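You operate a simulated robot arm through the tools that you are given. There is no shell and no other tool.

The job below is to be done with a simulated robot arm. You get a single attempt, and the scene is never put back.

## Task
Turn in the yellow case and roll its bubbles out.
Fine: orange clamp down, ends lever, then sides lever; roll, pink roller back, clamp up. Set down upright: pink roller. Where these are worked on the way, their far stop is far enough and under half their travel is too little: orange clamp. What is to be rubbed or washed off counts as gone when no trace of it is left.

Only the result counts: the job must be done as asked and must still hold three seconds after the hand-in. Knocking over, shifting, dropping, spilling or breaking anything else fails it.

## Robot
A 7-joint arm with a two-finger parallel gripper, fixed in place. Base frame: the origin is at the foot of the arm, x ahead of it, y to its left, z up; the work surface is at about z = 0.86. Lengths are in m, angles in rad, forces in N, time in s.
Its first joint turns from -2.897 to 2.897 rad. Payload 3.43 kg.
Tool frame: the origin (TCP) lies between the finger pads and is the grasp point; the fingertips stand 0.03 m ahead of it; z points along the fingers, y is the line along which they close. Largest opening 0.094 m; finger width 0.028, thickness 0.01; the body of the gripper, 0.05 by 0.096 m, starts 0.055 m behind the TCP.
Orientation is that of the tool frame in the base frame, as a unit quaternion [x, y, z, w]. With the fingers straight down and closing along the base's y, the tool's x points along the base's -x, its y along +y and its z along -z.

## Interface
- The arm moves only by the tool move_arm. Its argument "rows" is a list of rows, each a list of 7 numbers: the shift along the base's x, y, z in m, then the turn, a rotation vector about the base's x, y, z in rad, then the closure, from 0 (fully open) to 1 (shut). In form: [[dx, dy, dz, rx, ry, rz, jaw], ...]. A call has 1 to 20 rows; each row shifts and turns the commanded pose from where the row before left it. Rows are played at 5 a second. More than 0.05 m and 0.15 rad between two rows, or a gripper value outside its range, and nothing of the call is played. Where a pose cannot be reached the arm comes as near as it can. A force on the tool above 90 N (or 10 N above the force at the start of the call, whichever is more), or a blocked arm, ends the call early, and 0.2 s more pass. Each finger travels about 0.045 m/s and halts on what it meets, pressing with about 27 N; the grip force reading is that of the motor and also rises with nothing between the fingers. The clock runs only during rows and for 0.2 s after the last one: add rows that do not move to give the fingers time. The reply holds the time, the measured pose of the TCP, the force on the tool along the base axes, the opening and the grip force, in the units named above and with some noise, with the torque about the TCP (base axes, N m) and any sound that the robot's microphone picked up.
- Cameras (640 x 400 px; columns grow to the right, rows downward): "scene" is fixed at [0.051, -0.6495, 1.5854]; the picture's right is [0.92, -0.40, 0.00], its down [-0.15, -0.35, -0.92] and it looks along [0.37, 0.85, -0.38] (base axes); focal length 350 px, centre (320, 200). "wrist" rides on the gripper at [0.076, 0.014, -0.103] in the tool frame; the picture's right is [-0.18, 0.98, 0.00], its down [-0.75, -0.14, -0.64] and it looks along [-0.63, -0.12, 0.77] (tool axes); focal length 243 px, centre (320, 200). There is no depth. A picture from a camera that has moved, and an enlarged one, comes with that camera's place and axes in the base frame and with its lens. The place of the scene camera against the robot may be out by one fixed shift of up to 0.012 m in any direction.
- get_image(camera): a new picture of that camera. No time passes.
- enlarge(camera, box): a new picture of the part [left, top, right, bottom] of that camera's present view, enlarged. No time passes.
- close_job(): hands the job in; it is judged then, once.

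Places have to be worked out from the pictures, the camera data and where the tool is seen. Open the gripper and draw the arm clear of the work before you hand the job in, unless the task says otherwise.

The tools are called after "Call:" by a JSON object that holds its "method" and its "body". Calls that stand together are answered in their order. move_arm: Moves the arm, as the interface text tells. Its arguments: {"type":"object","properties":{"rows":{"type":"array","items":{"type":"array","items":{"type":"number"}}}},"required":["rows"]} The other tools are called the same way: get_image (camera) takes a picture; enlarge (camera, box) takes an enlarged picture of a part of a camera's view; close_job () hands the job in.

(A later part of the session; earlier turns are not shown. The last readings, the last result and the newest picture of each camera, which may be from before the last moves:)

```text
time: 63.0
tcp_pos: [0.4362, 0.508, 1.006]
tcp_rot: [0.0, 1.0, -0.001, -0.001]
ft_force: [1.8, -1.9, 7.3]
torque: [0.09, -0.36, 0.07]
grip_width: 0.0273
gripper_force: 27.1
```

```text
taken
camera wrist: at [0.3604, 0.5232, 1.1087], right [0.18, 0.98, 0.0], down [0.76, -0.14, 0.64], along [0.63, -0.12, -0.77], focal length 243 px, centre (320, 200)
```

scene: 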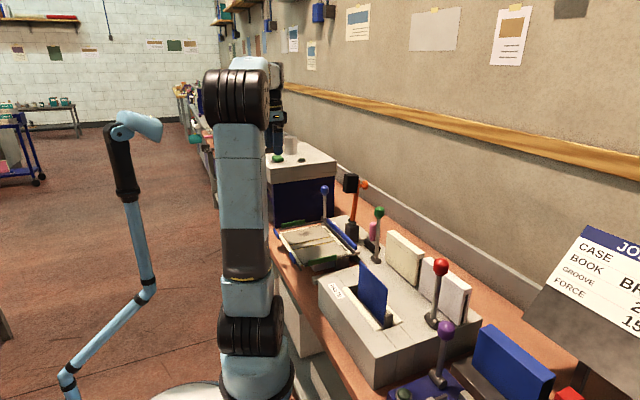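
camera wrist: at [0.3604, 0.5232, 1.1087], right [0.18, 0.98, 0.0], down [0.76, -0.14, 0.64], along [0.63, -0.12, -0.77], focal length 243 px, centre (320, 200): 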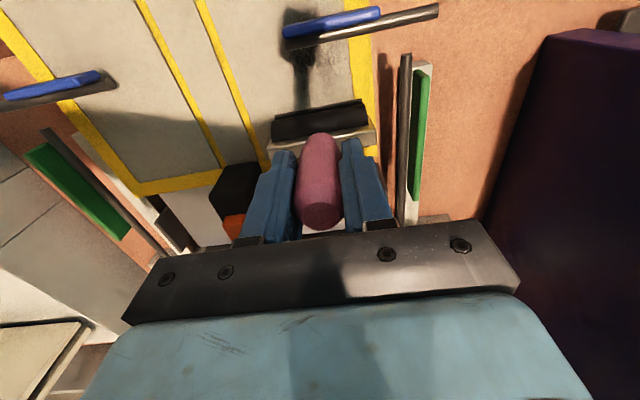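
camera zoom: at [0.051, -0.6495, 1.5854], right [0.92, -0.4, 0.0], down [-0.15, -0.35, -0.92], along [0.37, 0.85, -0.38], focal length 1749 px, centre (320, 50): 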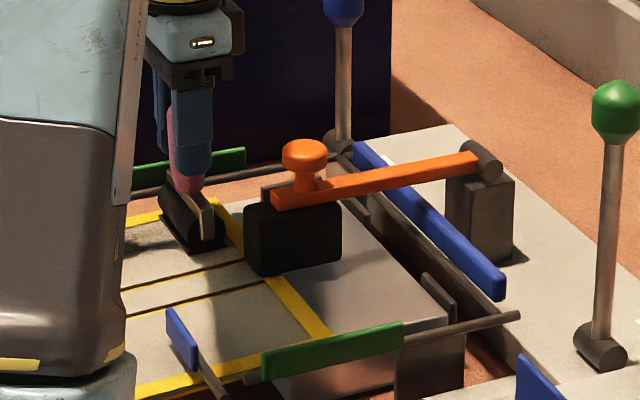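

The case itself has slid with the roller: the scene shows the bed's metal exposed at the far side. I pause to look closely before correcting it.

Call:
{"method": "enlarge", "body": {"camera": "scene", "box": [280, 200, 360, 270]}}

Call:
{"method": "enlarge", "body": {"camera": "wrist", "box": [100, 0, 440, 220]}}

```text
5.71 times, centred on (320, 235) of scene
camera zoom: at [0.051, -0.6495, 1.5854], right [0.92, -0.4, 0.0], down [-0.15, -0.35, -0.92], along [0.37, 0.85, -0.38], focal length 1998 px, centre (320, 0)
```

zoom: 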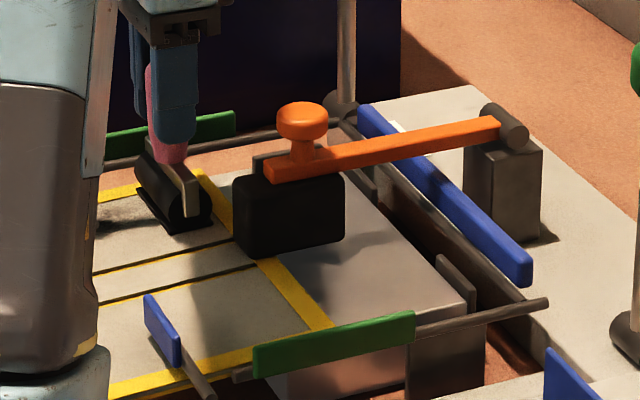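

```text
1.82 times, centred on (270, 110) of wrist
camera zoom: at [0.3604, 0.5232, 1.1087], right [0.18, 0.98, 0.0], down [0.76, -0.14, 0.64], along [0.63, -0.12, -0.77], focal length 441 px, centre (411, 364)
```

zoom: 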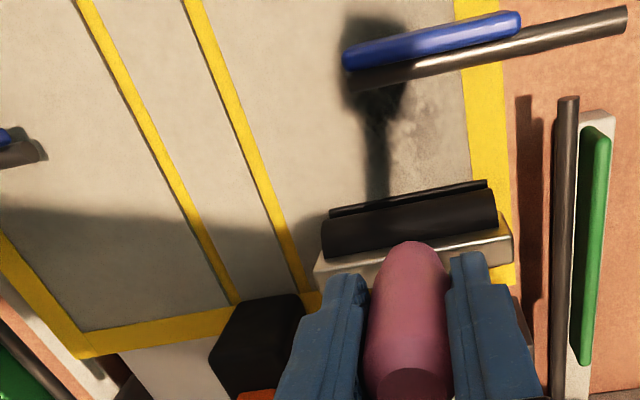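

The case slid under the clamp pad toward -x, away from its far register stops (the small dark posts at the bed's far edge and sides). With the roller still gripping it, I drag it back toward +x, pressing slightly more, and check that it follows.

Call:
{"method": "move_arm", "body": {"rows": [[0, 0, -0.001, 0, 0, 0, 1], [0.006, 0, 0, 0, 0, 0, 1], [0.006, 0, 0, 0, 0, 0, 1], [0.006, 0, 0, 0, 0, 0, 1], [0.006, 0, 0, 0, 0, 0, 1], [0.006, 0, 0, 0, 0, 0, 1]]}}

Call:
{"method": "enlarge", "body": {"camera": "scene", "box": [280, 200, 360, 270]}}

```text
time: 64.4
tcp_pos: [0.4673, 0.5081, 1.0056]
tcp_rot: [-0.001, 1.0, 0.0, 0.0]
ft_force: [-7.9, 0.2, 21.3]
torque: [-0.04, 0.77, -0.03]
grip_width: 0.0271
gripper_force: 26.4
```

```text
5.71 times, centred on (320, 235) of scene
camera zoom: at [0.051, -0.6495, 1.5854], right [0.92, -0.4, 0.0], down [-0.15, -0.35, -0.92], along [0.37, 0.85, -0.38], focal length 1998 px, centre (320, 0)
```

zoom: 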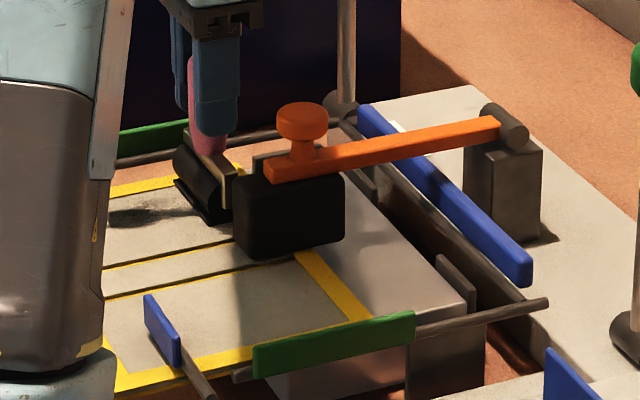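

The case follows the roller back. I continue +x until it meets its far stops, seen as a rise in Fx.

Call:
{"method": "move_arm", "body": {"rows": [[0.006, 0, 0, 0, 0, 0, 1], [0.006, 0, 0, 0, 0, 0, 1], [0.006, 0, 0, 0, 0, 0, 1], [0.006, 0, 0, 0, 0, 0, 1], [0.006, 0, 0, 0, 0, 0, 1], [0.006, 0, 0, 0, 0, 0, 1], [0.004, 0, 0, 0, 0, 0, 1]]}}

Call:
{"method": "enlarge", "body": {"camera": "scene", "box": [280, 200, 360, 270]}}

```text
time: 66.0
tcp_pos: [0.5073, 0.5062, 1.0059]
tcp_rot: [0.0, 1.0, 0.0, 0.0]
ft_force: [-9.7, 1.4, 23.2]
torque: [0.04, 0.43, -0.02]
grip_width: 0.0274
gripper_force: 26.8
```

```text
5.71 times, centred on (320, 235) of scene
camera zoom: at [0.051, -0.6495, 1.5854], right [0.92, -0.4, 0.0], down [-0.15, -0.35, -0.92], along [0.37, 0.85, -0.38], focal length 1998 px, centre (320, 0)
```

zoom: 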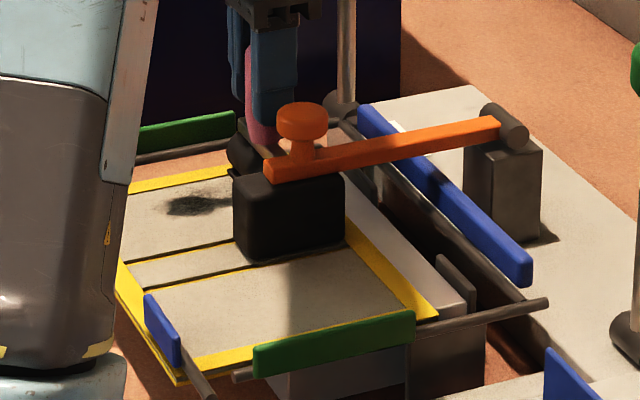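

About 2–3 cm remain to the far stops. I continue gently in +x.

Call:
{"method": "move_arm", "body": {"rows": [[0.006, 0, 0, 0, 0, 0, 1], [0.006, 0, 0, 0, 0, 0, 1], [0.005, 0, 0, 0, 0, 0, 1], [0, 0, 0, 0, 0, 0, 1]]}}

Call:
{"method": "enlarge", "body": {"camera": "scene", "box": [280, 200, 360, 270]}}

Call:
{"method": "get_image", "body": {"camera": "wrist"}}

```text
time: 67.0
tcp_pos: [0.5252, 0.5074, 1.0064]
tcp_rot: [0.0, 1.0, 0.0, 0.0]
ft_force: [-6.3, 0.4, 15.9]
torque: [-0.03, 0.31, -0.02]
grip_width: 0.0274
gripper_force: 26.4
```

```text
5.71 times, centred on (320, 235) of scene
camera zoom: at [0.051, -0.6495, 1.5854], right [0.92, -0.4, 0.0], down [-0.15, -0.35, -0.92], along [0.37, 0.85, -0.38], focal length 1998 px, centre (320, 0)
```

zoom: 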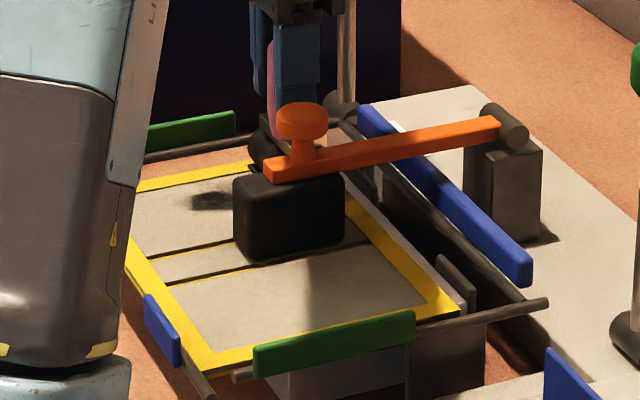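

```text
taken
camera wrist: at [0.4477, 0.5232, 1.1082], right [0.18, 0.98, 0.0], down [0.75, -0.14, 0.64], along [0.63, -0.12, -0.77], focal length 243 px, centre (320, 200)
```

wrist: 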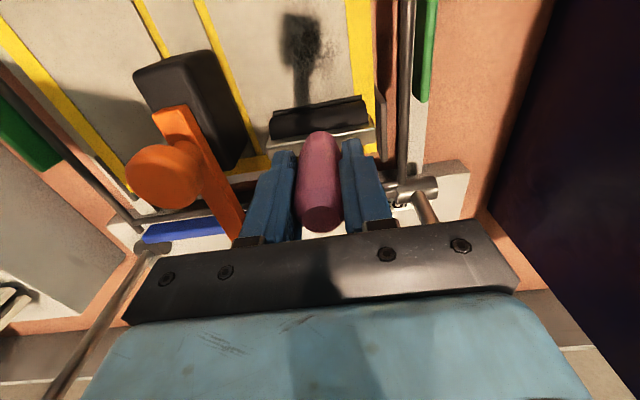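

Still about 1 cm short of the stops. I continue in 3 mm steps, watching Fx.

Call:
{"method": "move_arm", "body": {"rows": [[0.003, 0, -0.0003, 0, 0, 0, 1], [0.003, 0, -0.0002, 0, 0, 0, 1], [0.003, 0, 0, 0, 0, 0, 1], [0, 0, 0, 0, 0, 0, 1]]}}

Call:
{"method": "enlarge", "body": {"camera": "scene", "box": [280, 200, 360, 270]}}

```text
time: 68.0
tcp_pos: [0.534, 0.5081, 1.0055]
tcp_rot: [0.0, 1.0, 0.0, 0.0]
ft_force: [-5.9, 0.7, 17.6]
torque: [0.03, 0.17, -0.01]
grip_width: 0.0276
gripper_force: 27.6
```

```text
5.71 times, centred on (320, 235) of scene
camera zoom: at [0.051, -0.6495, 1.5854], right [0.92, -0.4, 0.0], down [-0.15, -0.35, -0.92], along [0.37, 0.85, -0.38], focal length 1998 px, centre (320, 0)
```

zoom: 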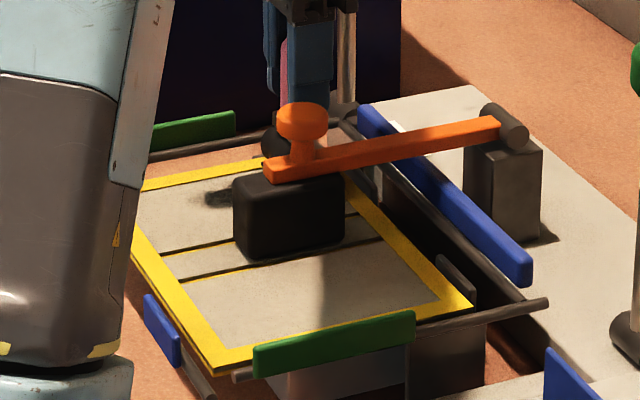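

Call:
{"method": "move_arm", "body": {"rows": [[0.002, 0, -0.0002, 0, 0, 0, 1], [0.002, 0, 0, 0, 0, 0, 1], [0.002, 0, 0, 0, 0, 0, 1], [0, 0, 0, 0, 0, 0, 1]]}}

Call:
{"method": "enlarge", "body": {"camera": "scene", "box": [280, 200, 360, 270]}}

Call:
{"method": "get_image", "body": {"camera": "wrist"}}

```text
time: 69.0
tcp_pos: [0.5396, 0.5076, 1.0055]
tcp_rot: [0.0, 1.0, -0.001, 0.0]
ft_force: [-8.2, 0.8, 23.0]
torque: [0.01, 0.3, 0.01]
grip_width: 0.0274
gripper_force: 26.7
```

```text
5.71 times, centred on (320, 235) of scene
camera zoom: at [0.051, -0.6495, 1.5854], right [0.92, -0.4, 0.0], down [-0.15, -0.35, -0.92], along [0.37, 0.85, -0.38], focal length 1998 px, centre (320, 0)
```

zoom: 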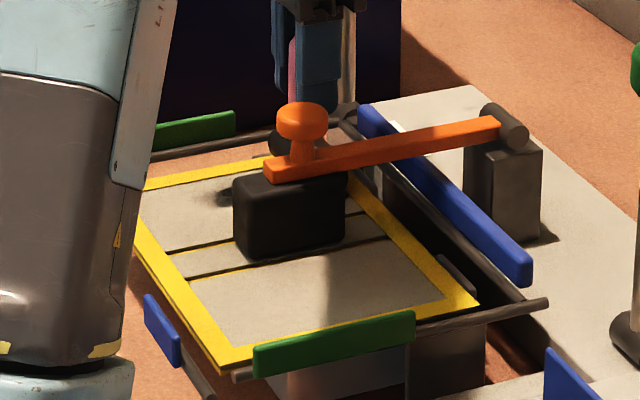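

```text
taken
camera wrist: at [0.4637, 0.5231, 1.108], right [0.18, 0.98, 0.0], down [0.75, -0.14, 0.64], along [0.63, -0.12, -0.77], focal length 243 px, centre (320, 200)
```

wrist: 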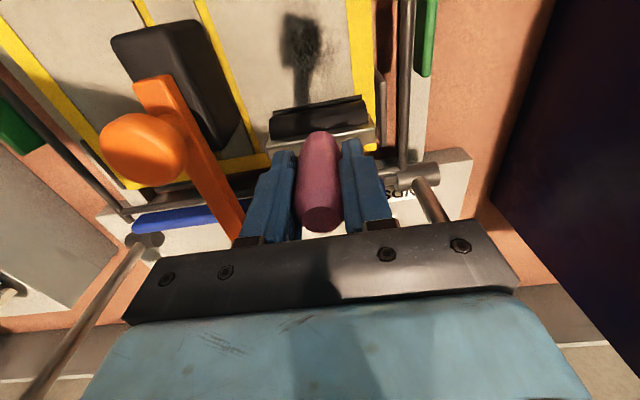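

The TCP is back to x≈0.54, so the case should be nearly home. I nudge +x another 4 mm to feel whether the far stops are now holding it.

Call:
{"method": "move_arm", "body": {"rows": [[0.002, 0, 0, 0, 0, 0, 1], [0.002, 0, 0, 0, 0, 0, 1], [0, 0, 0, 0, 0, 0, 1]]}}

Call:
{"method": "enlarge", "body": {"camera": "scene", "box": [310, 215, 360, 260]}}

```text
time: 69.8
tcp_pos: [0.5447, 0.5085, 1.0061]
tcp_rot: [0.0, 1.0, 0.0, 0.0]
ft_force: [-5.6, 0.8, 15.7]
torque: [0.02, 0.16, 0.03]
grip_width: 0.0274
gripper_force: 26.7
```

```text
8.89 times, centred on (335, 238) of scene
camera zoom: at [0.051, -0.6495, 1.5854], right [0.92, -0.4, 0.0], down [-0.15, -0.35, -0.92], along [0.37, 0.85, -0.38], focal length 3109 px, centre (187, -133)
```

zoom: 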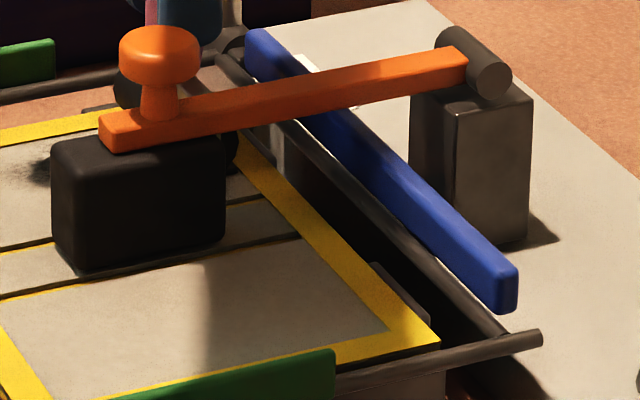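

I take the same scene crop as before the slide (t=45) to compare the case's place precisely.

Call:
{"method": "enlarge", "body": {"camera": "scene", "box": [270, 180, 410, 290]}}

Call:
{"method": "enlarge", "body": {"camera": "wrist", "box": [60, 0, 440, 220]}}

```text
3.64 times, centred on (340, 235) of scene
camera zoom: at [0.051, -0.6495, 1.5854], right [0.92, -0.4, 0.0], down [-0.15, -0.35, -0.92], along [0.37, 0.85, -0.38], focal length 1272 px, centre (247, 73)
```

zoom: 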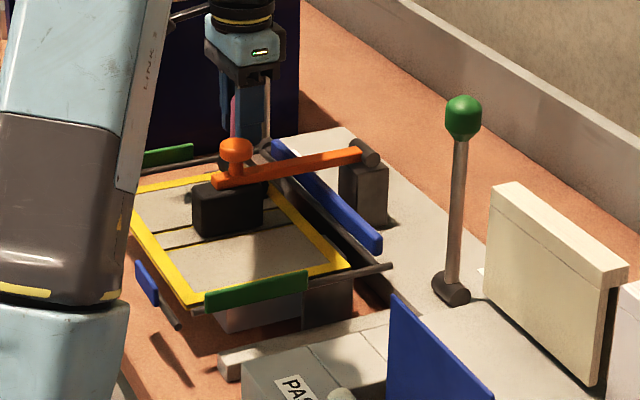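

```text
1.68 times, centred on (250, 110) of wrist
camera zoom: at [0.4674, 0.5227, 1.1081], right [0.18, 0.98, 0.0], down [0.75, -0.14, 0.64], along [0.63, -0.12, -0.77], focal length 409 px, centre (438, 352)
```

zoom: 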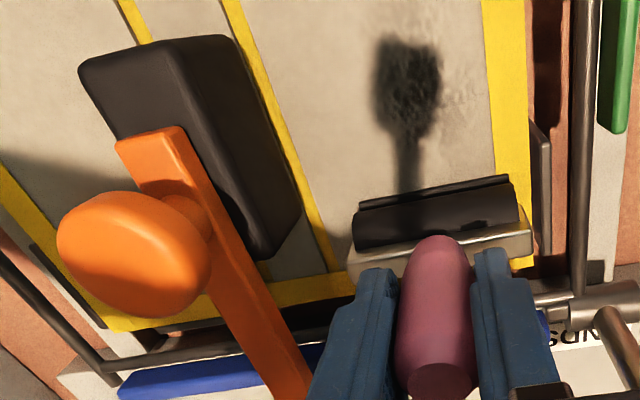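

The numbers agree: the far edge is at x≈0.578–0.580 and the +y edge at y≈0.555, the same as before the slide, so the case is home. I lift the roller and move back to the near side to look at the bubbles. From now on I'll roll only toward +x (against the far stops) with light pressure.

Call:
{"method": "move_arm", "body": {"rows": [[0, 0, 0.005, 0, 0, 0, 1], [0, 0, 0.015, 0, 0, 0, 1], [-0.01, 0, 0.02, 0, 0, 0, 1], [-0.03, 0, 0.02, 0, 0, 0, 1], [-0.03, 0, 0, 0, 0, 0, 1], [-0.03, 0, 0, 0, 0, 0, 1], [-0.012, 0, 0, 0, 0, 0, 1], [0, 0, 0, 0, 0, 0, 1]]}}

Call:
{"method": "get_image", "body": {"camera": "wrist"}}

Call:
{"method": "enlarge", "body": {"camera": "scene", "box": [280, 200, 360, 270]}}

```text
time: 71.6
tcp_pos: [0.4321, 0.5093, 1.0656]
tcp_rot: [0.0, 1.0, 0.0, 0.0]
ft_force: [0.5, 0.1, -1.9]
torque: [0.04, 0.0, 0.01]
grip_width: 0.0272
gripper_force: 27.1
```

```text
taken
camera wrist: at [0.3556, 0.5245, 1.1677], right [0.18, 0.98, 0.0], down [0.75, -0.14, 0.64], along [0.63, -0.12, -0.77], focal length 243 px, centre (320, 200)
```

wrist: 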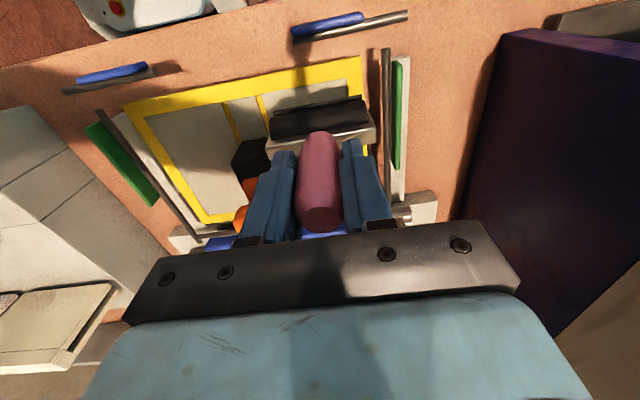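

```text
5.71 times, centred on (320, 235) of scene
camera zoom: at [0.051, -0.6495, 1.5854], right [0.92, -0.4, 0.0], down [-0.15, -0.35, -0.92], along [0.37, 0.85, -0.38], focal length 1998 px, centre (320, 0)
```

zoom: 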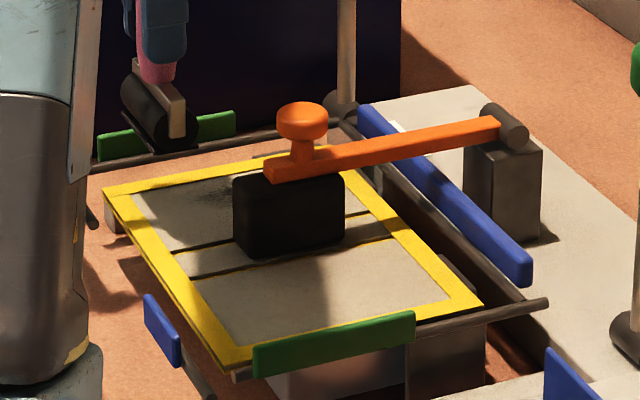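

The case sits square on the bed. I lower the roller at x≈0.432, just before the bubbles, and find light contact.

Call:
{"method": "move_arm", "body": {"rows": [[0, 0, -0.02, 0, 0, 0, 1], [0, 0, -0.02, 0, 0, 0, 1], [0, 0, -0.012, 0, 0, 0, 1], [0, 0, -0.003, 0, 0, 0, 1], [0, 0, 0, 0, 0, 0, 1]]}}

```text
time: 72.8
tcp_pos: [0.4319, 0.5084, 1.0108]
tcp_rot: [-0.001, 1.0, 0.0, 0.0]
ft_force: [0.1, -0.6, -2.1]
torque: [0.0, -0.01, -0.01]
grip_width: 0.0271
gripper_force: 27.2
```

Call:
{"method": "move_arm", "body": {"rows": [[0, 0, -0.001, 0, 0, 0, 1], [0, 0, -0.001, 0, 0, 0, 1], [0, 0, 0, 0, 0, 0, 1]]}}

```text
time: 73.6
tcp_pos: [0.4343, 0.5082, 1.008]
tcp_rot: [0.001, 1.0, 0.0, 0.0]
ft_force: [0.1, 0.4, -1.6]
torque: [0.02, 0.01, -0.02]
grip_width: 0.0272
gripper_force: 27.1
```

Call:
{"method": "move_arm", "body": {"rows": [[0, 0, -0.0007, 0, 0, 0, 1], [0, 0, -0.0007, 0, 0, 0, 1], [0, 0, 0, 0, 0, 0, 1]]}}

```text
time: 74.4
tcp_pos: [0.4331, 0.5075, 1.0065]
tcp_rot: [0.0, 1.0, 0.001, 0.0]
ft_force: [-0.3, 0.1, -2.0]
torque: [0.01, -0.07, -0.01]
grip_width: 0.0272
gripper_force: 27.1
```

Call:
{"method": "move_arm", "body": {"rows": [[0, 0, -0.0007, 0, 0, 0, 1], [0, 0, 0, 0, 0, 0, 1]]}}

```text
time: 75.0
tcp_pos: [0.4317, 0.507, 1.0057]
tcp_rot: [0.0, 1.0, -0.001, 0.0]
ft_force: [0.1, -1.0, 2.9]
torque: [-0.06, -0.12, 0.02]
grip_width: 0.0273
gripper_force: 26.9
```

Light contact: about 5 N net. I stroke toward +x in small steps, watching the force.

Call:
{"method": "move_arm", "body": {"rows": [[0.005, 0, 0, 0, 0, 0, 1], [0.005, 0, 0, 0, 0, 0, 1], [0.005, 0, 0, 0, 0, 0, 1], [0, 0, 0, 0, 0, 0, 1]]}}

Call:
{"method": "enlarge", "body": {"camera": "scene", "box": [280, 200, 360, 270]}}

```text
time: 76.0
tcp_pos: [0.4475, 0.508, 1.0054]
tcp_rot: [0.0, 1.0, 0.0, 0.001]
ft_force: [-1.3, -0.2, 0.4]
torque: [0.02, 0.03, 0.02]
grip_width: 0.0274
gripper_force: 26.8
```

```text
5.71 times, centred on (320, 235) of scene
camera zoom: at [0.051, -0.6495, 1.5854], right [0.92, -0.4, 0.0], down [-0.15, -0.35, -0.92], along [0.37, 0.85, -0.38], focal length 1998 px, centre (320, 0)
```

zoom: 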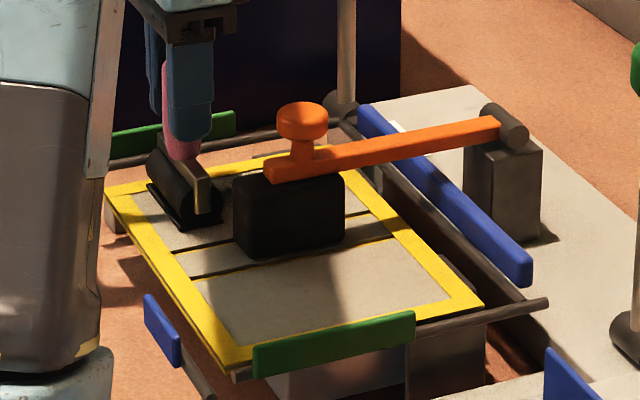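

The case stays put. I keep rolling +x with slightly more pressure.

Call:
{"method": "move_arm", "body": {"rows": [[0.005, 0, -0.0003, 0, 0, 0, 1], [0.005, 0, 0, 0, 0, 0, 1], [0.005, 0, 0, 0, 0, 0, 1], [0.005, 0, 0, 0, 0, 0, 1], [0, 0, 0, 0, 0, 0, 1]]}}

Call:
{"method": "enlarge", "body": {"camera": "scene", "box": [280, 200, 360, 270]}}

```text
time: 77.2
tcp_pos: [0.4667, 0.5086, 1.006]
tcp_rot: [-0.002, 1.0, 0.001, 0.0]
ft_force: [-12.2, 1.7, 17.8]
torque: [0.09, 0.78, 0.05]
grip_width: 0.0273
gripper_force: 27.3
```

```text
5.71 times, centred on (320, 235) of scene
camera zoom: at [0.051, -0.6495, 1.5854], right [0.92, -0.4, 0.0], down [-0.15, -0.35, -0.92], along [0.37, 0.85, -0.38], focal length 1998 px, centre (320, 0)
```

zoom: 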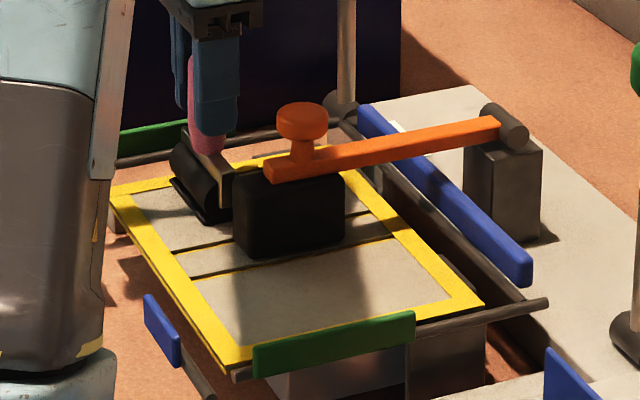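

The far stops now hold the case (Fx -12 N) while the roller slides over it, as wanted. I ease the pressure slightly and continue through the bubble area.

Call:
{"method": "move_arm", "body": {"rows": [[0.005, 0, 0.0004, 0, 0, 0, 1], [0.005, 0, 0.0002, 0, 0, 0, 1], [0.005, 0, 0, 0, 0, 0, 1], [0.005, 0, 0, 0, 0, 0, 1], [0.005, 0, 0, 0, 0, 0, 1]]}}

Call:
{"method": "get_image", "body": {"camera": "wrist"}}

Call:
{"method": "enlarge", "body": {"camera": "scene", "box": [280, 200, 360, 270]}}

```text
time: 78.4
tcp_pos: [0.4937, 0.5073, 1.0063]
tcp_rot: [0.0, 1.0, 0.0, -0.001]
ft_force: [0.6, -0.6, -2.0]
torque: [0.01, 0.03, -0.02]
grip_width: 0.0275
gripper_force: 27.2
```

```text
taken
camera wrist: at [0.4162, 0.5231, 1.109], right [0.18, 0.98, 0.0], down [0.75, -0.14, 0.64], along [0.63, -0.12, -0.77], focal length 243 px, centre (320, 200)
```

wrist: 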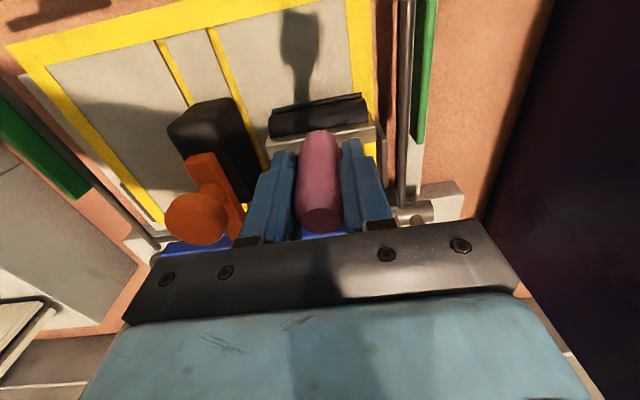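

```text
5.71 times, centred on (320, 235) of scene
camera zoom: at [0.051, -0.6495, 1.5854], right [0.92, -0.4, 0.0], down [-0.15, -0.35, -0.92], along [0.37, 0.85, -0.38], focal length 1998 px, centre (320, 0)
```

zoom: 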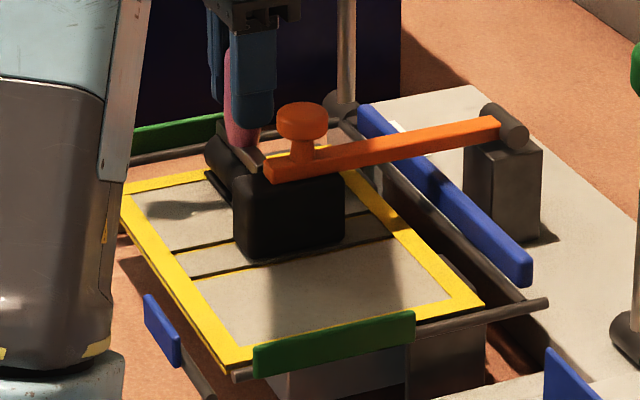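

The area already rolled looks smooth. Contact was lost on the last part, so I back up 2 cm (lifted), set down again with light pressure and continue.

Call:
{"method": "move_arm", "body": {"rows": [[0, 0, 0.003, 0, 0, 0, 1], [-0.01, 0, 0, 0, 0, 0, 1], [-0.012, 0, 0, 0, 0, 0, 1], [0, 0, -0.0025, 0, 0, 0, 1], [0, 0, -0.0008, 0, 0, 0, 1], [0, 0, 0, 0, 0, 0, 1]]}}

```text
time: 79.8
tcp_pos: [0.4692, 0.5088, 1.0056]
tcp_rot: [0.0, 1.0, 0.0, 0.0]
ft_force: [-0.8, -0.3, 5.1]
torque: [-0.07, -0.01, -0.04]
grip_width: 0.0272
gripper_force: 27.0
```

Call:
{"method": "move_arm", "body": {"rows": [[0.005, 0, 0, 0, 0, 0, 1], [0.005, 0, 0, 0, 0, 0, 1], [0.005, 0, 0, 0, 0, 0, 1]]}}

```text
time: 80.6
tcp_pos: [0.4847, 0.5067, 1.0053]
tcp_rot: [0.0, 1.0, 0.0, 0.001]
ft_force: [-1.9, -0.8, 0.1]
torque: [0.01, 0.12, 0.03]
grip_width: 0.0276
gripper_force: 27.0
```

Call:
{"method": "move_arm", "body": {"rows": [[0.004, 0, -0.0004, 0, 0, 0, 1], [0.004, 0, 0, 0, 0, 0, 1], [0.004, 0, 0, 0, 0, 0, 1]]}}

```text
time: 81.4
tcp_pos: [0.4962, 0.5084, 1.0056]
tcp_rot: [-0.001, 1.0, -0.001, 0.001]
ft_force: [-0.6, -0.1, -1.2]
torque: [0.01, 0.02, 0.01]
grip_width: 0.0275
gripper_force: 27.5
```

Contact is fading again, so I press down 0.8 mm and keep going.

Call:
{"method": "move_arm", "body": {"rows": [[0, 0, -0.0005, 0, 0, 0, 1], [0, 0, -0.0004, 0, 0, 0, 1], [0, 0, 0, 0, 0, 0, 1]]}}

```text
time: 82.2
tcp_pos: [0.4959, 0.5082, 1.0048]
tcp_rot: [0.0, 1.0, 0.001, -0.001]
ft_force: [-1.2, 0.5, 11.7]
torque: [-0.11, -0.17, 0.03]
grip_width: 0.0275
gripper_force: 26.0
```

Call:
{"method": "move_arm", "body": {"rows": [[0.004, 0, 0, 0, 0, 0, 1], [0.004, 0, 0, 0, 0, 0, 1], [0.004, 0, 0, 0, 0, 0, 1]]}}

```text
time: 83.0
tcp_pos: [0.5078, 0.5078, 1.0051]
tcp_rot: [0.0, 1.0, 0.001, 0.0]
ft_force: [-11.7, 3.4, 18.7]
torque: [0.12, 0.88, 0.01]
grip_width: 0.0279
gripper_force: 26.6
```

Good contact (about 20 N). I continue to the far end of the bubble area.

Call:
{"method": "move_arm", "body": {"rows": [[0.005, 0, 0.0003, 0, 0, 0, 1], [0.005, 0, 0, 0, 0, 0, 1], [0.005, 0, 0, 0, 0, 0, 1]]}}

Call:
{"method": "enlarge", "body": {"camera": "scene", "box": [280, 200, 360, 270]}}

Call:
{"method": "get_image", "body": {"camera": "wrist"}}

```text
time: 83.8
tcp_pos: [0.5226, 0.5071, 1.0054]
tcp_rot: [-0.001, 1.0, 0.0, 0.0]
ft_force: [-8.2, -0.6, 8.6]
torque: [0.03, 0.72, 0.07]
grip_width: 0.0275
gripper_force: 27.3
```

```text
5.71 times, centred on (320, 235) of scene
camera zoom: at [0.051, -0.6495, 1.5854], right [0.92, -0.4, 0.0], down [-0.15, -0.35, -0.92], along [0.37, 0.85, -0.38], focal length 1998 px, centre (320, 0)
```

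zoom: 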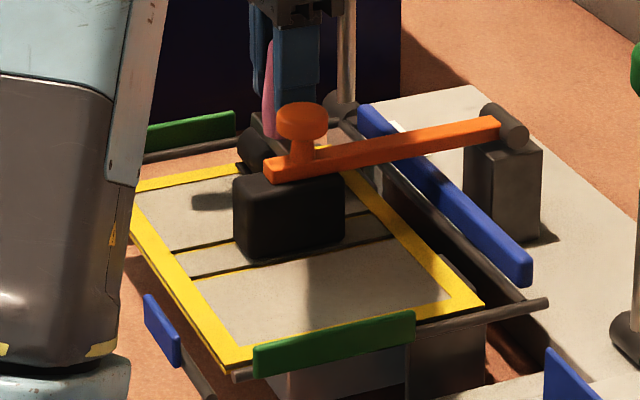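

```text
taken
camera wrist: at [0.4474, 0.5231, 1.1074], right [0.18, 0.98, 0.0], down [0.75, -0.14, 0.64], along [0.63, -0.12, -0.77], focal length 243 px, centre (320, 200)
```

wrist: 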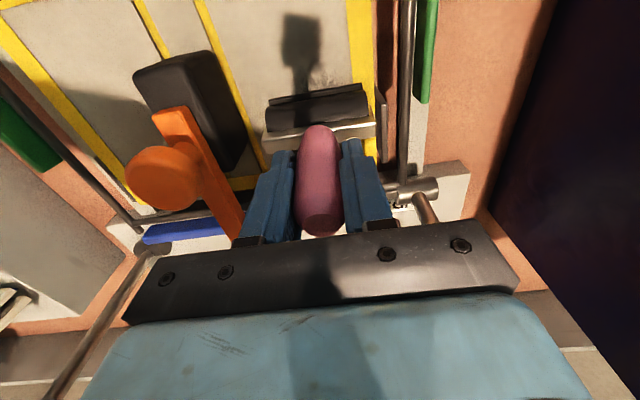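

The bubbles behind the roller look smooth, but the handle has tipped slightly in the grip (roller lagging). I finish this stroke to x≈0.54, then lift to inspect the board and the roller's attitude.

Call:
{"method": "move_arm", "body": {"rows": [[0.005, 0, 0, 0, 0, 0, 1], [0.005, 0, 0, 0, 0, 0, 1], [0.005, 0, 0, 0, 0, 0, 1], [0, 0, 0.004, 0, 0, 0, 1], [0, 0, 0.02, 0, 0, 0, 1], [0, 0, 0.03, 0, 0, 0, 1], [0, 0, 0.03, 0, 0, 0, 1], [0, 0, 0, 0, 0, 0, 1]]}}

Call:
{"method": "get_image", "body": {"camera": "wrist"}}

Call:
{"method": "enlarge", "body": {"camera": "wrist", "box": [140, 0, 440, 200]}}

Call:
{"method": "enlarge", "body": {"camera": "scene", "box": [270, 170, 370, 270]}}

```text
time: 85.6
tcp_pos: [0.5397, 0.5074, 1.0887]
tcp_rot: [0.0, 1.0, 0.001, 0.0]
ft_force: [0.2, 0.6, -1.9]
torque: [-0.04, 0.0, -0.02]
grip_width: 0.0275
gripper_force: 27.0
```

```text
taken
camera wrist: at [0.4626, 0.5233, 1.1909], right [0.18, 0.98, 0.0], down [0.75, -0.14, 0.64], along [0.63, -0.12, -0.77], focal length 243 px, centre (320, 200)
```

wrist: 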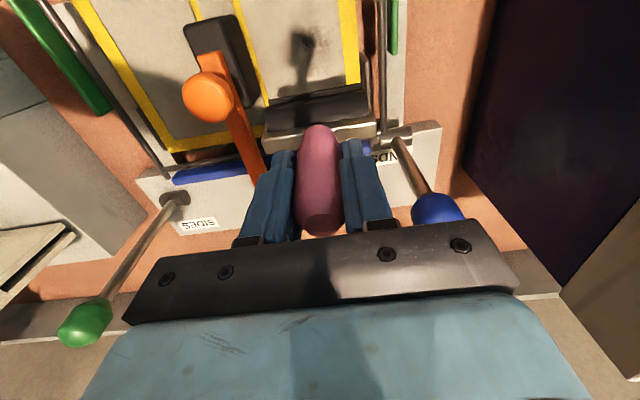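

```text
2.00 times, centred on (290, 100) of wrist
camera zoom: at [0.4626, 0.5233, 1.1909], right [0.18, 0.98, 0.0], down [0.75, -0.14, 0.64], along [0.63, -0.12, -0.77], focal length 485 px, centre (380, 400)
```

zoom: 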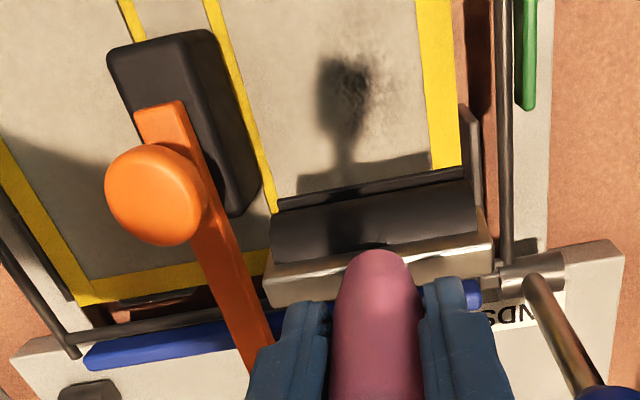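

```text
4.00 times, centred on (320, 220) of scene
camera zoom: at [0.051, -0.6495, 1.5854], right [0.92, -0.4, 0.0], down [-0.15, -0.35, -0.92], along [0.37, 0.85, -0.38], focal length 1399 px, centre (320, 120)
```

zoom: 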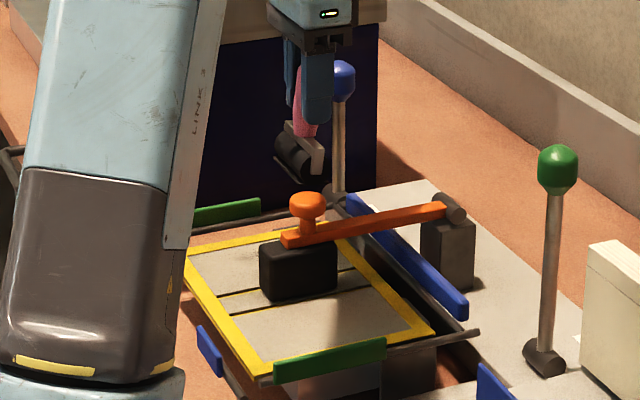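

A small patch of wrinkles remains around (0.49, 0.51), where the contact had been too light; the roller is tipped about 7° in the grip. I turn the tool by -0.12 rad about y to make the roller upright again, move back to x≈0.45 and come down to just above the board.

Call:
{"method": "move_arm", "body": {"rows": [[-0.022, 0, 0, 0, -0.06, 0, 1], [-0.022, 0, 0, 0, -0.06, 0, 1], [-0.022, 0, -0.02, 0, 0, 0, 1], [-0.022, 0, -0.03, 0, 0, 0, 1], [0, 0, -0.02, 0, 0, 0, 1], [0, 0, -0.008, 0, 0, 0, 1], [0, 0, 0, 0, 0, 0, 1]]}}

Call:
{"method": "get_image", "body": {"camera": "wrist"}}

Call:
{"method": "enlarge", "body": {"camera": "scene", "box": [270, 190, 350, 260]}}

```text
time: 87.2
tcp_pos: [0.4521, 0.5087, 1.0096]
tcp_rot: [-0.001, 0.998, 0.0, 0.061]
ft_force: [-0.4, 0.3, -1.7]
torque: [-0.01, -0.01, -0.02]
grip_width: 0.0277
gripper_force: 27.4
```

```text
taken
camera wrist: at [0.3633, 0.5237, 1.1031], right [0.18, 0.98, 0.02], down [0.67, -0.14, 0.73], along [0.72, -0.12, -0.69], focal length 243 px, centre (320, 200)
```

wrist: 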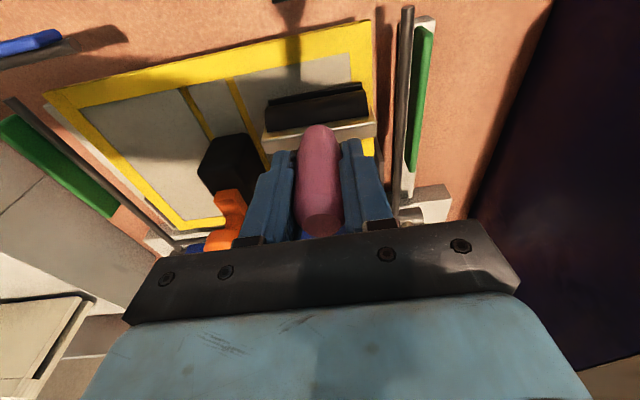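

```text
5.71 times, centred on (310, 225) of scene
camera zoom: at [0.051, -0.6495, 1.5854], right [0.92, -0.4, 0.0], down [-0.15, -0.35, -0.92], along [0.37, 0.85, -0.38], focal length 1998 px, centre (377, 57)
```

zoom: 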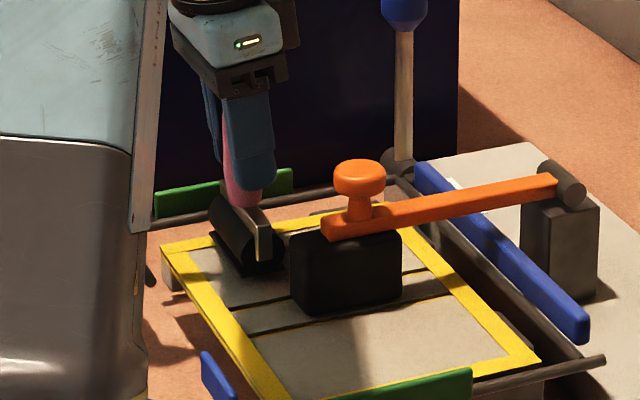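

The roller is upright again. I lower to contact.

Call:
{"method": "move_arm", "body": {"rows": [[0, 0, -0.0015, 0, 0, 0, 1], [0, 0, -0.0015, 0, 0, 0, 1], [0, 0, 0, 0, 0, 0, 1]]}}

```text
time: 88.0
tcp_pos: [0.4529, 0.5085, 1.0064]
tcp_rot: [0.0, 0.998, 0.001, 0.06]
ft_force: [0.0, -0.5, -2.0]
torque: [-0.01, 0.0, -0.02]
grip_width: 0.0277
gripper_force: 26.9
```

Call:
{"method": "move_arm", "body": {"rows": [[0, 0, -0.001, 0, 0, 0, 1], [0, 0, -0.0005, 0, 0, 0, 1], [0, 0, 0, 0, 0, 0, 1]]}}

```text
time: 88.8
tcp_pos: [0.452, 0.5075, 1.0068]
tcp_rot: [-0.001, 0.998, 0.001, 0.061]
ft_force: [-0.9, -1.0, -1.9]
torque: [0.0, -0.01, 0.0]
grip_width: 0.0275
gripper_force: 27.6
```

Call:
{"method": "move_arm", "body": {"rows": [[0, 0, -0.001, 0, 0, 0, 1], [0, 0, 0, 0, 0, 0, 1]]}}

```text
time: 89.4
tcp_pos: [0.4518, 0.507, 1.0042]
tcp_rot: [-0.001, 0.998, 0.0, 0.061]
ft_force: [-0.7, 0.8, -2.4]
torque: [0.0, 0.02, 0.03]
grip_width: 0.0277
gripper_force: 26.8
```

Call:
{"method": "move_arm", "body": {"rows": [[0, 0, -0.0008, 0, 0, 0, 1], [0, 0, 0, 0, 0, 0, 1]]}}

```text
time: 90.0
tcp_pos: [0.4512, 0.5082, 1.0048]
tcp_rot: [-0.001, 0.998, 0.0, 0.06]
ft_force: [0.0, 0.0, -2.6]
torque: [-0.03, -0.03, -0.01]
grip_width: 0.0276
gripper_force: 26.7
```

Call:
{"method": "move_arm", "body": {"rows": [[0, 0, -0.0008, 0, 0, 0, 1], [0, 0, 0, 0, 0, 0, 1]]}}

Call:
{"method": "enlarge", "body": {"camera": "scene", "box": [280, 205, 330, 245]}}

```text
time: 90.6
tcp_pos: [0.4514, 0.5087, 1.0038]
tcp_rot: [0.0, 0.998, 0.0, 0.06]
ft_force: [-0.3, 0.0, -0.9]
torque: [0.01, 0.01, 0.04]
grip_width: 0.0274
gripper_force: 27.0
```

```text
10.00 times, centred on (305, 225) of scene
camera zoom: at [0.051, -0.6495, 1.5854], right [0.92, -0.4, 0.0], down [-0.15, -0.35, -0.92], along [0.37, 0.85, -0.38], focal length 3497 px, centre (470, -50)
```

zoom: 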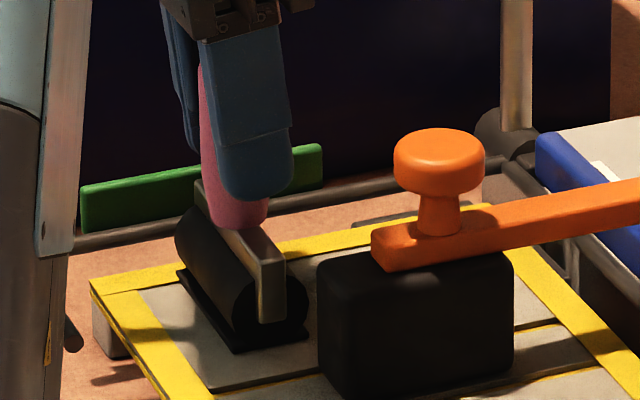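

Call:
{"method": "move_arm", "body": {"rows": [[0, 0, -0.0008, 0, 0, 0, 1], [0, 0, 0, 0, 0, 0, 1]]}}

```text
time: 91.2
tcp_pos: [0.4516, 0.5094, 1.0033]
tcp_rot: [0.0, 0.998, 0.0, 0.06]
ft_force: [-2.1, -1.8, 6.5]
torque: [-0.19, 0.23, -0.02]
grip_width: 0.0273
gripper_force: 26.8
```

Contact at about 8.5 N. I press slightly more and stroke +x through the remaining patch, checking often.

Call:
{"method": "move_arm", "body": {"rows": [[0, 0, -0.0004, 0, 0, 0, 1], [0.004, 0, 0, 0, 0, 0, 1], [0.004, 0, 0, 0, 0, 0, 1], [0.004, 0, 0, 0, 0, 0, 1]]}}

```text
time: 92.2
tcp_pos: [0.4628, 0.5085, 1.0033]
tcp_rot: [-0.002, 0.998, 0.001, 0.061]
ft_force: [-10.2, 2.8, 18.1]
torque: [0.06, 0.65, 0.04]
grip_width: 0.0276
gripper_force: 26.5
```

Call:
{"method": "move_arm", "body": {"rows": [[0.004, 0, 0, 0, 0, 0, 1], [0.004, 0, 0, 0, 0, 0, 1], [0.004, 0, 0, 0, 0, 0, 1]]}}

```text
time: 93.0
tcp_pos: [0.4754, 0.5075, 1.0015]
tcp_rot: [0.001, 0.998, 0.0, 0.06]
ft_force: [-10.3, 0.5, 18.1]
torque: [0.06, 0.68, 0.01]
grip_width: 0.0275
gripper_force: 27.1
```

Steady 20 N of pressure. I continue.

Call:
{"method": "move_arm", "body": {"rows": [[0.004, 0, 0, 0, 0, 0, 1], [0.004, 0, 0, 0, 0, 0, 1], [0.004, 0, 0, 0, 0, 0, 1]]}}

Call:
{"method": "enlarge", "body": {"camera": "scene", "box": [280, 200, 360, 270]}}

```text
time: 93.8
tcp_pos: [0.4872, 0.5078, 1.0011]
tcp_rot: [-0.001, 0.998, -0.001, 0.06]
ft_force: [-12.4, -1.9, 14.7]
torque: [-0.05, 0.94, 0.0]
grip_width: 0.0277
gripper_force: 26.8
```

```text
5.71 times, centred on (320, 235) of scene
camera zoom: at [0.051, -0.6495, 1.5854], right [0.92, -0.4, 0.0], down [-0.15, -0.35, -0.92], along [0.37, 0.85, -0.38], focal length 1998 px, centre (320, 0)
```

zoom: 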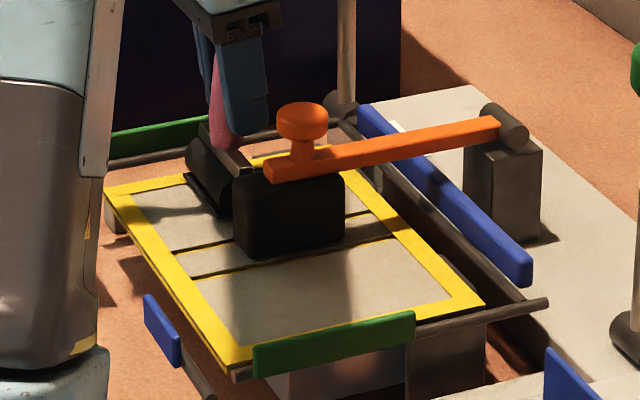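

Call:
{"method": "get_image", "body": {"camera": "wrist"}}

Call:
{"method": "enlarge", "body": {"camera": "scene", "box": [290, 195, 340, 240]}}

```text
taken
camera wrist: at [0.3986, 0.5234, 1.0948], right [0.18, 0.98, 0.02], down [0.67, -0.14, 0.73], along [0.72, -0.12, -0.69], focal length 243 px, centre (320, 200)
```

wrist: 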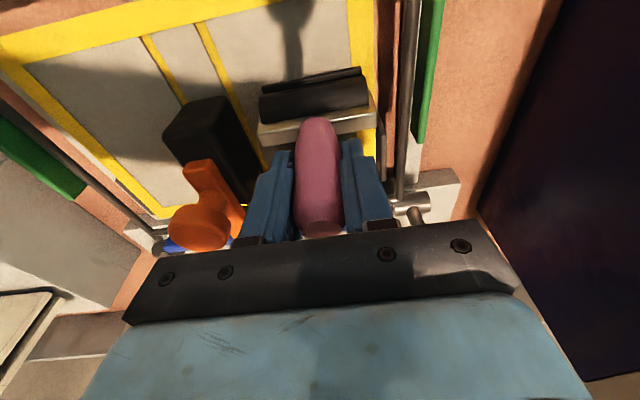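

```text
8.89 times, centred on (315, 218) of scene
camera zoom: at [0.051, -0.6495, 1.5854], right [0.92, -0.4, 0.0], down [-0.15, -0.35, -0.92], along [0.37, 0.85, -0.38], focal length 3109 px, centre (364, 44)
```

zoom: 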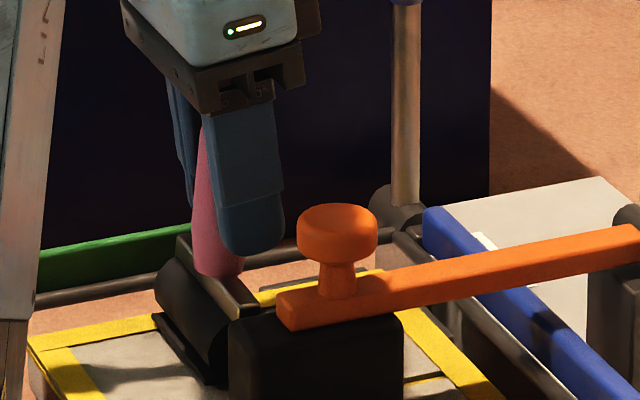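

The handle has slowly tipped in the fingers again. Since the roller stands on its flat shoe, I'll ease the pressure, open the gripper to let it stand upright on the board, straighten the tool and re-grip it.

Call:
{"method": "move_arm", "body": {"rows": [[-0.001, 0, 0.0005, 0, 0, 0, 1], [-0.001, 0, 0.0005, 0, 0, 0, 1], [0, 0, 0, 0, 0, 0, 1]]}}

```text
time: 94.6
tcp_pos: [0.4868, 0.5067, 1.0031]
tcp_rot: [0.0, 0.998, 0.0, 0.06]
ft_force: [0.9, 0.3, -1.1]
torque: [-0.01, -0.08, 0.0]
grip_width: 0.0277
gripper_force: 26.9
```

Call:
{"method": "move_arm", "body": {"rows": [[0, 0, 0, 0, 0, 0, 0.66], [0, 0, 0, 0, 0, 0, 0.6], [0, 0, 0, 0, 0, 0, 0.5], [0, 0, 0, 0, 0, 0, 0.4], [0, 0, 0, 0, 0, 0, 0.4]]}}

Call:
{"method": "get_image", "body": {"camera": "wrist"}}

Call:
{"method": "enlarge", "body": {"camera": "scene", "box": [280, 195, 360, 265]}}

```text
time: 95.8
tcp_pos: [0.4852, 0.5068, 1.0028]
tcp_rot: [0.0, 0.998, 0.0, 0.06]
ft_force: [-0.4, 0.2, 0.9]
torque: [-0.01, 0.02, 0.01]
grip_width: 0.0564
gripper_force: 0.0
```

```text
taken
camera wrist: at [0.3977, 0.5233, 1.0956], right [0.18, 0.98, 0.02], down [0.67, -0.14, 0.73], along [0.72, -0.12, -0.69], focal length 243 px, centre (320, 200)
```

wrist: 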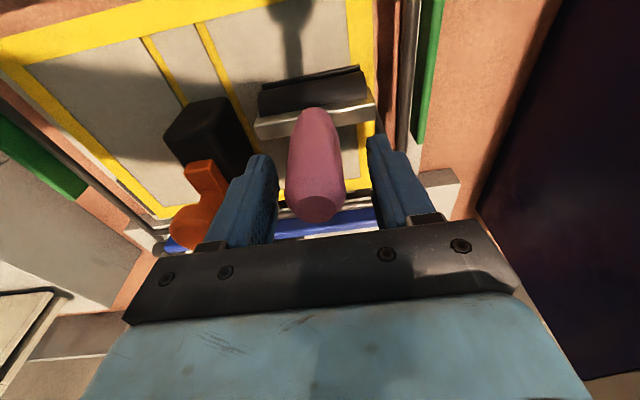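

```text
5.71 times, centred on (320, 230) of scene
camera zoom: at [0.051, -0.6495, 1.5854], right [0.92, -0.4, 0.0], down [-0.15, -0.35, -0.92], along [0.37, 0.85, -0.38], focal length 1998 px, centre (320, 29)
```

zoom: 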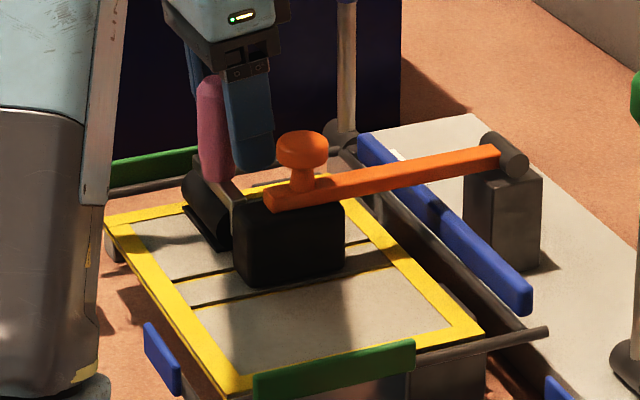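

The roller stands upright on the board with its handle at about (0.472, 0.5095). I straighten the tool, centre on the handle and re-grip.

Call:
{"method": "move_arm", "body": {"rows": [[-0.003, 0.001, 0.002, 0, 0.03, 0, 0.4], [-0.003, 0.001, 0, 0, 0.03, 0, 0.4], [-0.003, 0.0005, 0, 0, 0.03, 0, 0.4], [-0.004, 0, 0, 0, 0.03, 0, 0.4], [0, 0, 0, 0, 0, 0, 0.4]]}}

Call:
{"method": "get_image", "body": {"camera": "wrist"}}

```text
time: 97.0
tcp_pos: [0.4723, 0.5096, 1.0048]
tcp_rot: [0.0, 1.0, 0.0, 0.001]
ft_force: [0.3, -0.1, 0.4]
torque: [0.0, 0.0, -0.01]
grip_width: 0.0563
gripper_force: 0.0
```

```text
taken
camera wrist: at [0.3954, 0.5259, 1.108], right [0.18, 0.98, 0.0], down [0.75, -0.14, 0.64], along [0.63, -0.12, -0.77], focal length 243 px, centre (320, 200)
```

wrist: 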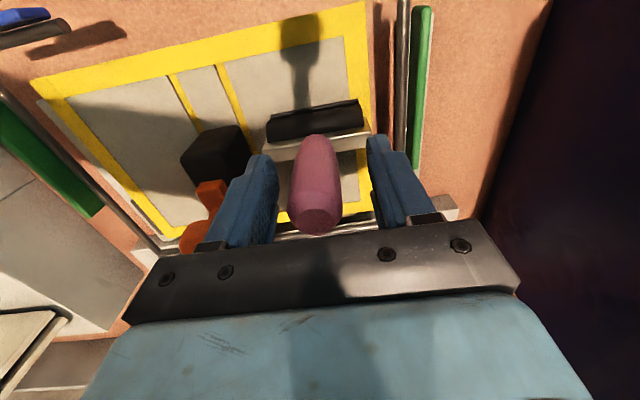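

Call:
{"method": "move_arm", "body": {"rows": [[0, -0.002, -0.003, 0, 0, 0, 0.4], [0, 0, -0.002, 0, 0, 0, 0.4], [0, 0, 0, 0, 0, 0, 0.7], [0, 0, 0, 0, 0, 0, 1], [0, 0, 0, 0, 0, 0, 1], [0, 0, 0, 0, 0, 0, 1]]}}

Call:
{"method": "enlarge", "body": {"camera": "scene", "box": [280, 195, 360, 265]}}

```text
time: 98.4
tcp_pos: [0.472, 0.5089, 1.001]
tcp_rot: [0.0, 1.0, 0.0, 0.0]
ft_force: [0.6, -0.4, 0.0]
torque: [0.01, -0.02, -0.05]
grip_width: 0.0276
gripper_force: 26.6
```

```text
5.71 times, centred on (320, 230) of scene
camera zoom: at [0.051, -0.6495, 1.5854], right [0.92, -0.4, 0.0], down [-0.15, -0.35, -0.92], along [0.37, 0.85, -0.38], focal length 1998 px, centre (320, 29)
```

zoom: 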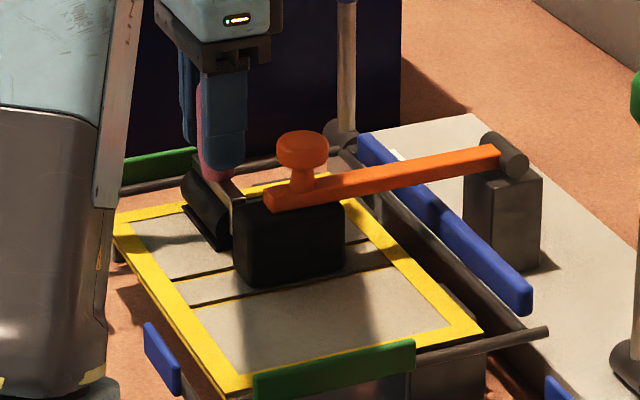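

Re-gripped with the roller upright. I press to about 10–12 N and stroke +x again over the remaining area.

Call:
{"method": "move_arm", "body": {"rows": [[0, 0, -0.0006, 0, 0, 0, 1], [0, 0, -0.0004, 0, 0, 0, 1], [0, 0, 0, 0, 0, 0, 1]]}}

```text
time: 99.2
tcp_pos: [0.4722, 0.5097, 0.9996]
tcp_rot: [-0.001, 1.0, 0.001, 0.0]
ft_force: [-2.0, -1.0, 10.6]
torque: [-0.18, 0.07, -0.02]
grip_width: 0.0276
gripper_force: 26.9
```

Call:
{"method": "move_arm", "body": {"rows": [[0.004, 0, 0, 0, 0, 0, 1], [0.004, 0, 0, 0, 0, 0, 1], [0.004, 0, 0, 0, 0, 0, 1]]}}

```text
time: 100.0
tcp_pos: [0.483, 0.5085, 0.9995]
tcp_rot: [-0.001, 1.0, 0.0, 0.0]
ft_force: [-13.0, 0.7, 17.4]
torque: [0.01, 0.85, 0.0]
grip_width: 0.0276
gripper_force: 27.0
```

Call:
{"method": "move_arm", "body": {"rows": [[0.004, 0, 0.0003, 0, 0, 0, 1], [0.004, 0, 0, 0, 0, 0, 1], [0.004, 0, 0, 0, 0, 0, 1], [0.004, 0, 0, 0, 0, 0, 1]]}}

```text
time: 101.0
tcp_pos: [0.4987, 0.5073, 0.9995]
tcp_rot: [-0.001, 1.0, 0.0, 0.001]
ft_force: [-12.0, 1.3, 14.4]
torque: [0.11, 0.8, 0.01]
grip_width: 0.0275
gripper_force: 27.2
```

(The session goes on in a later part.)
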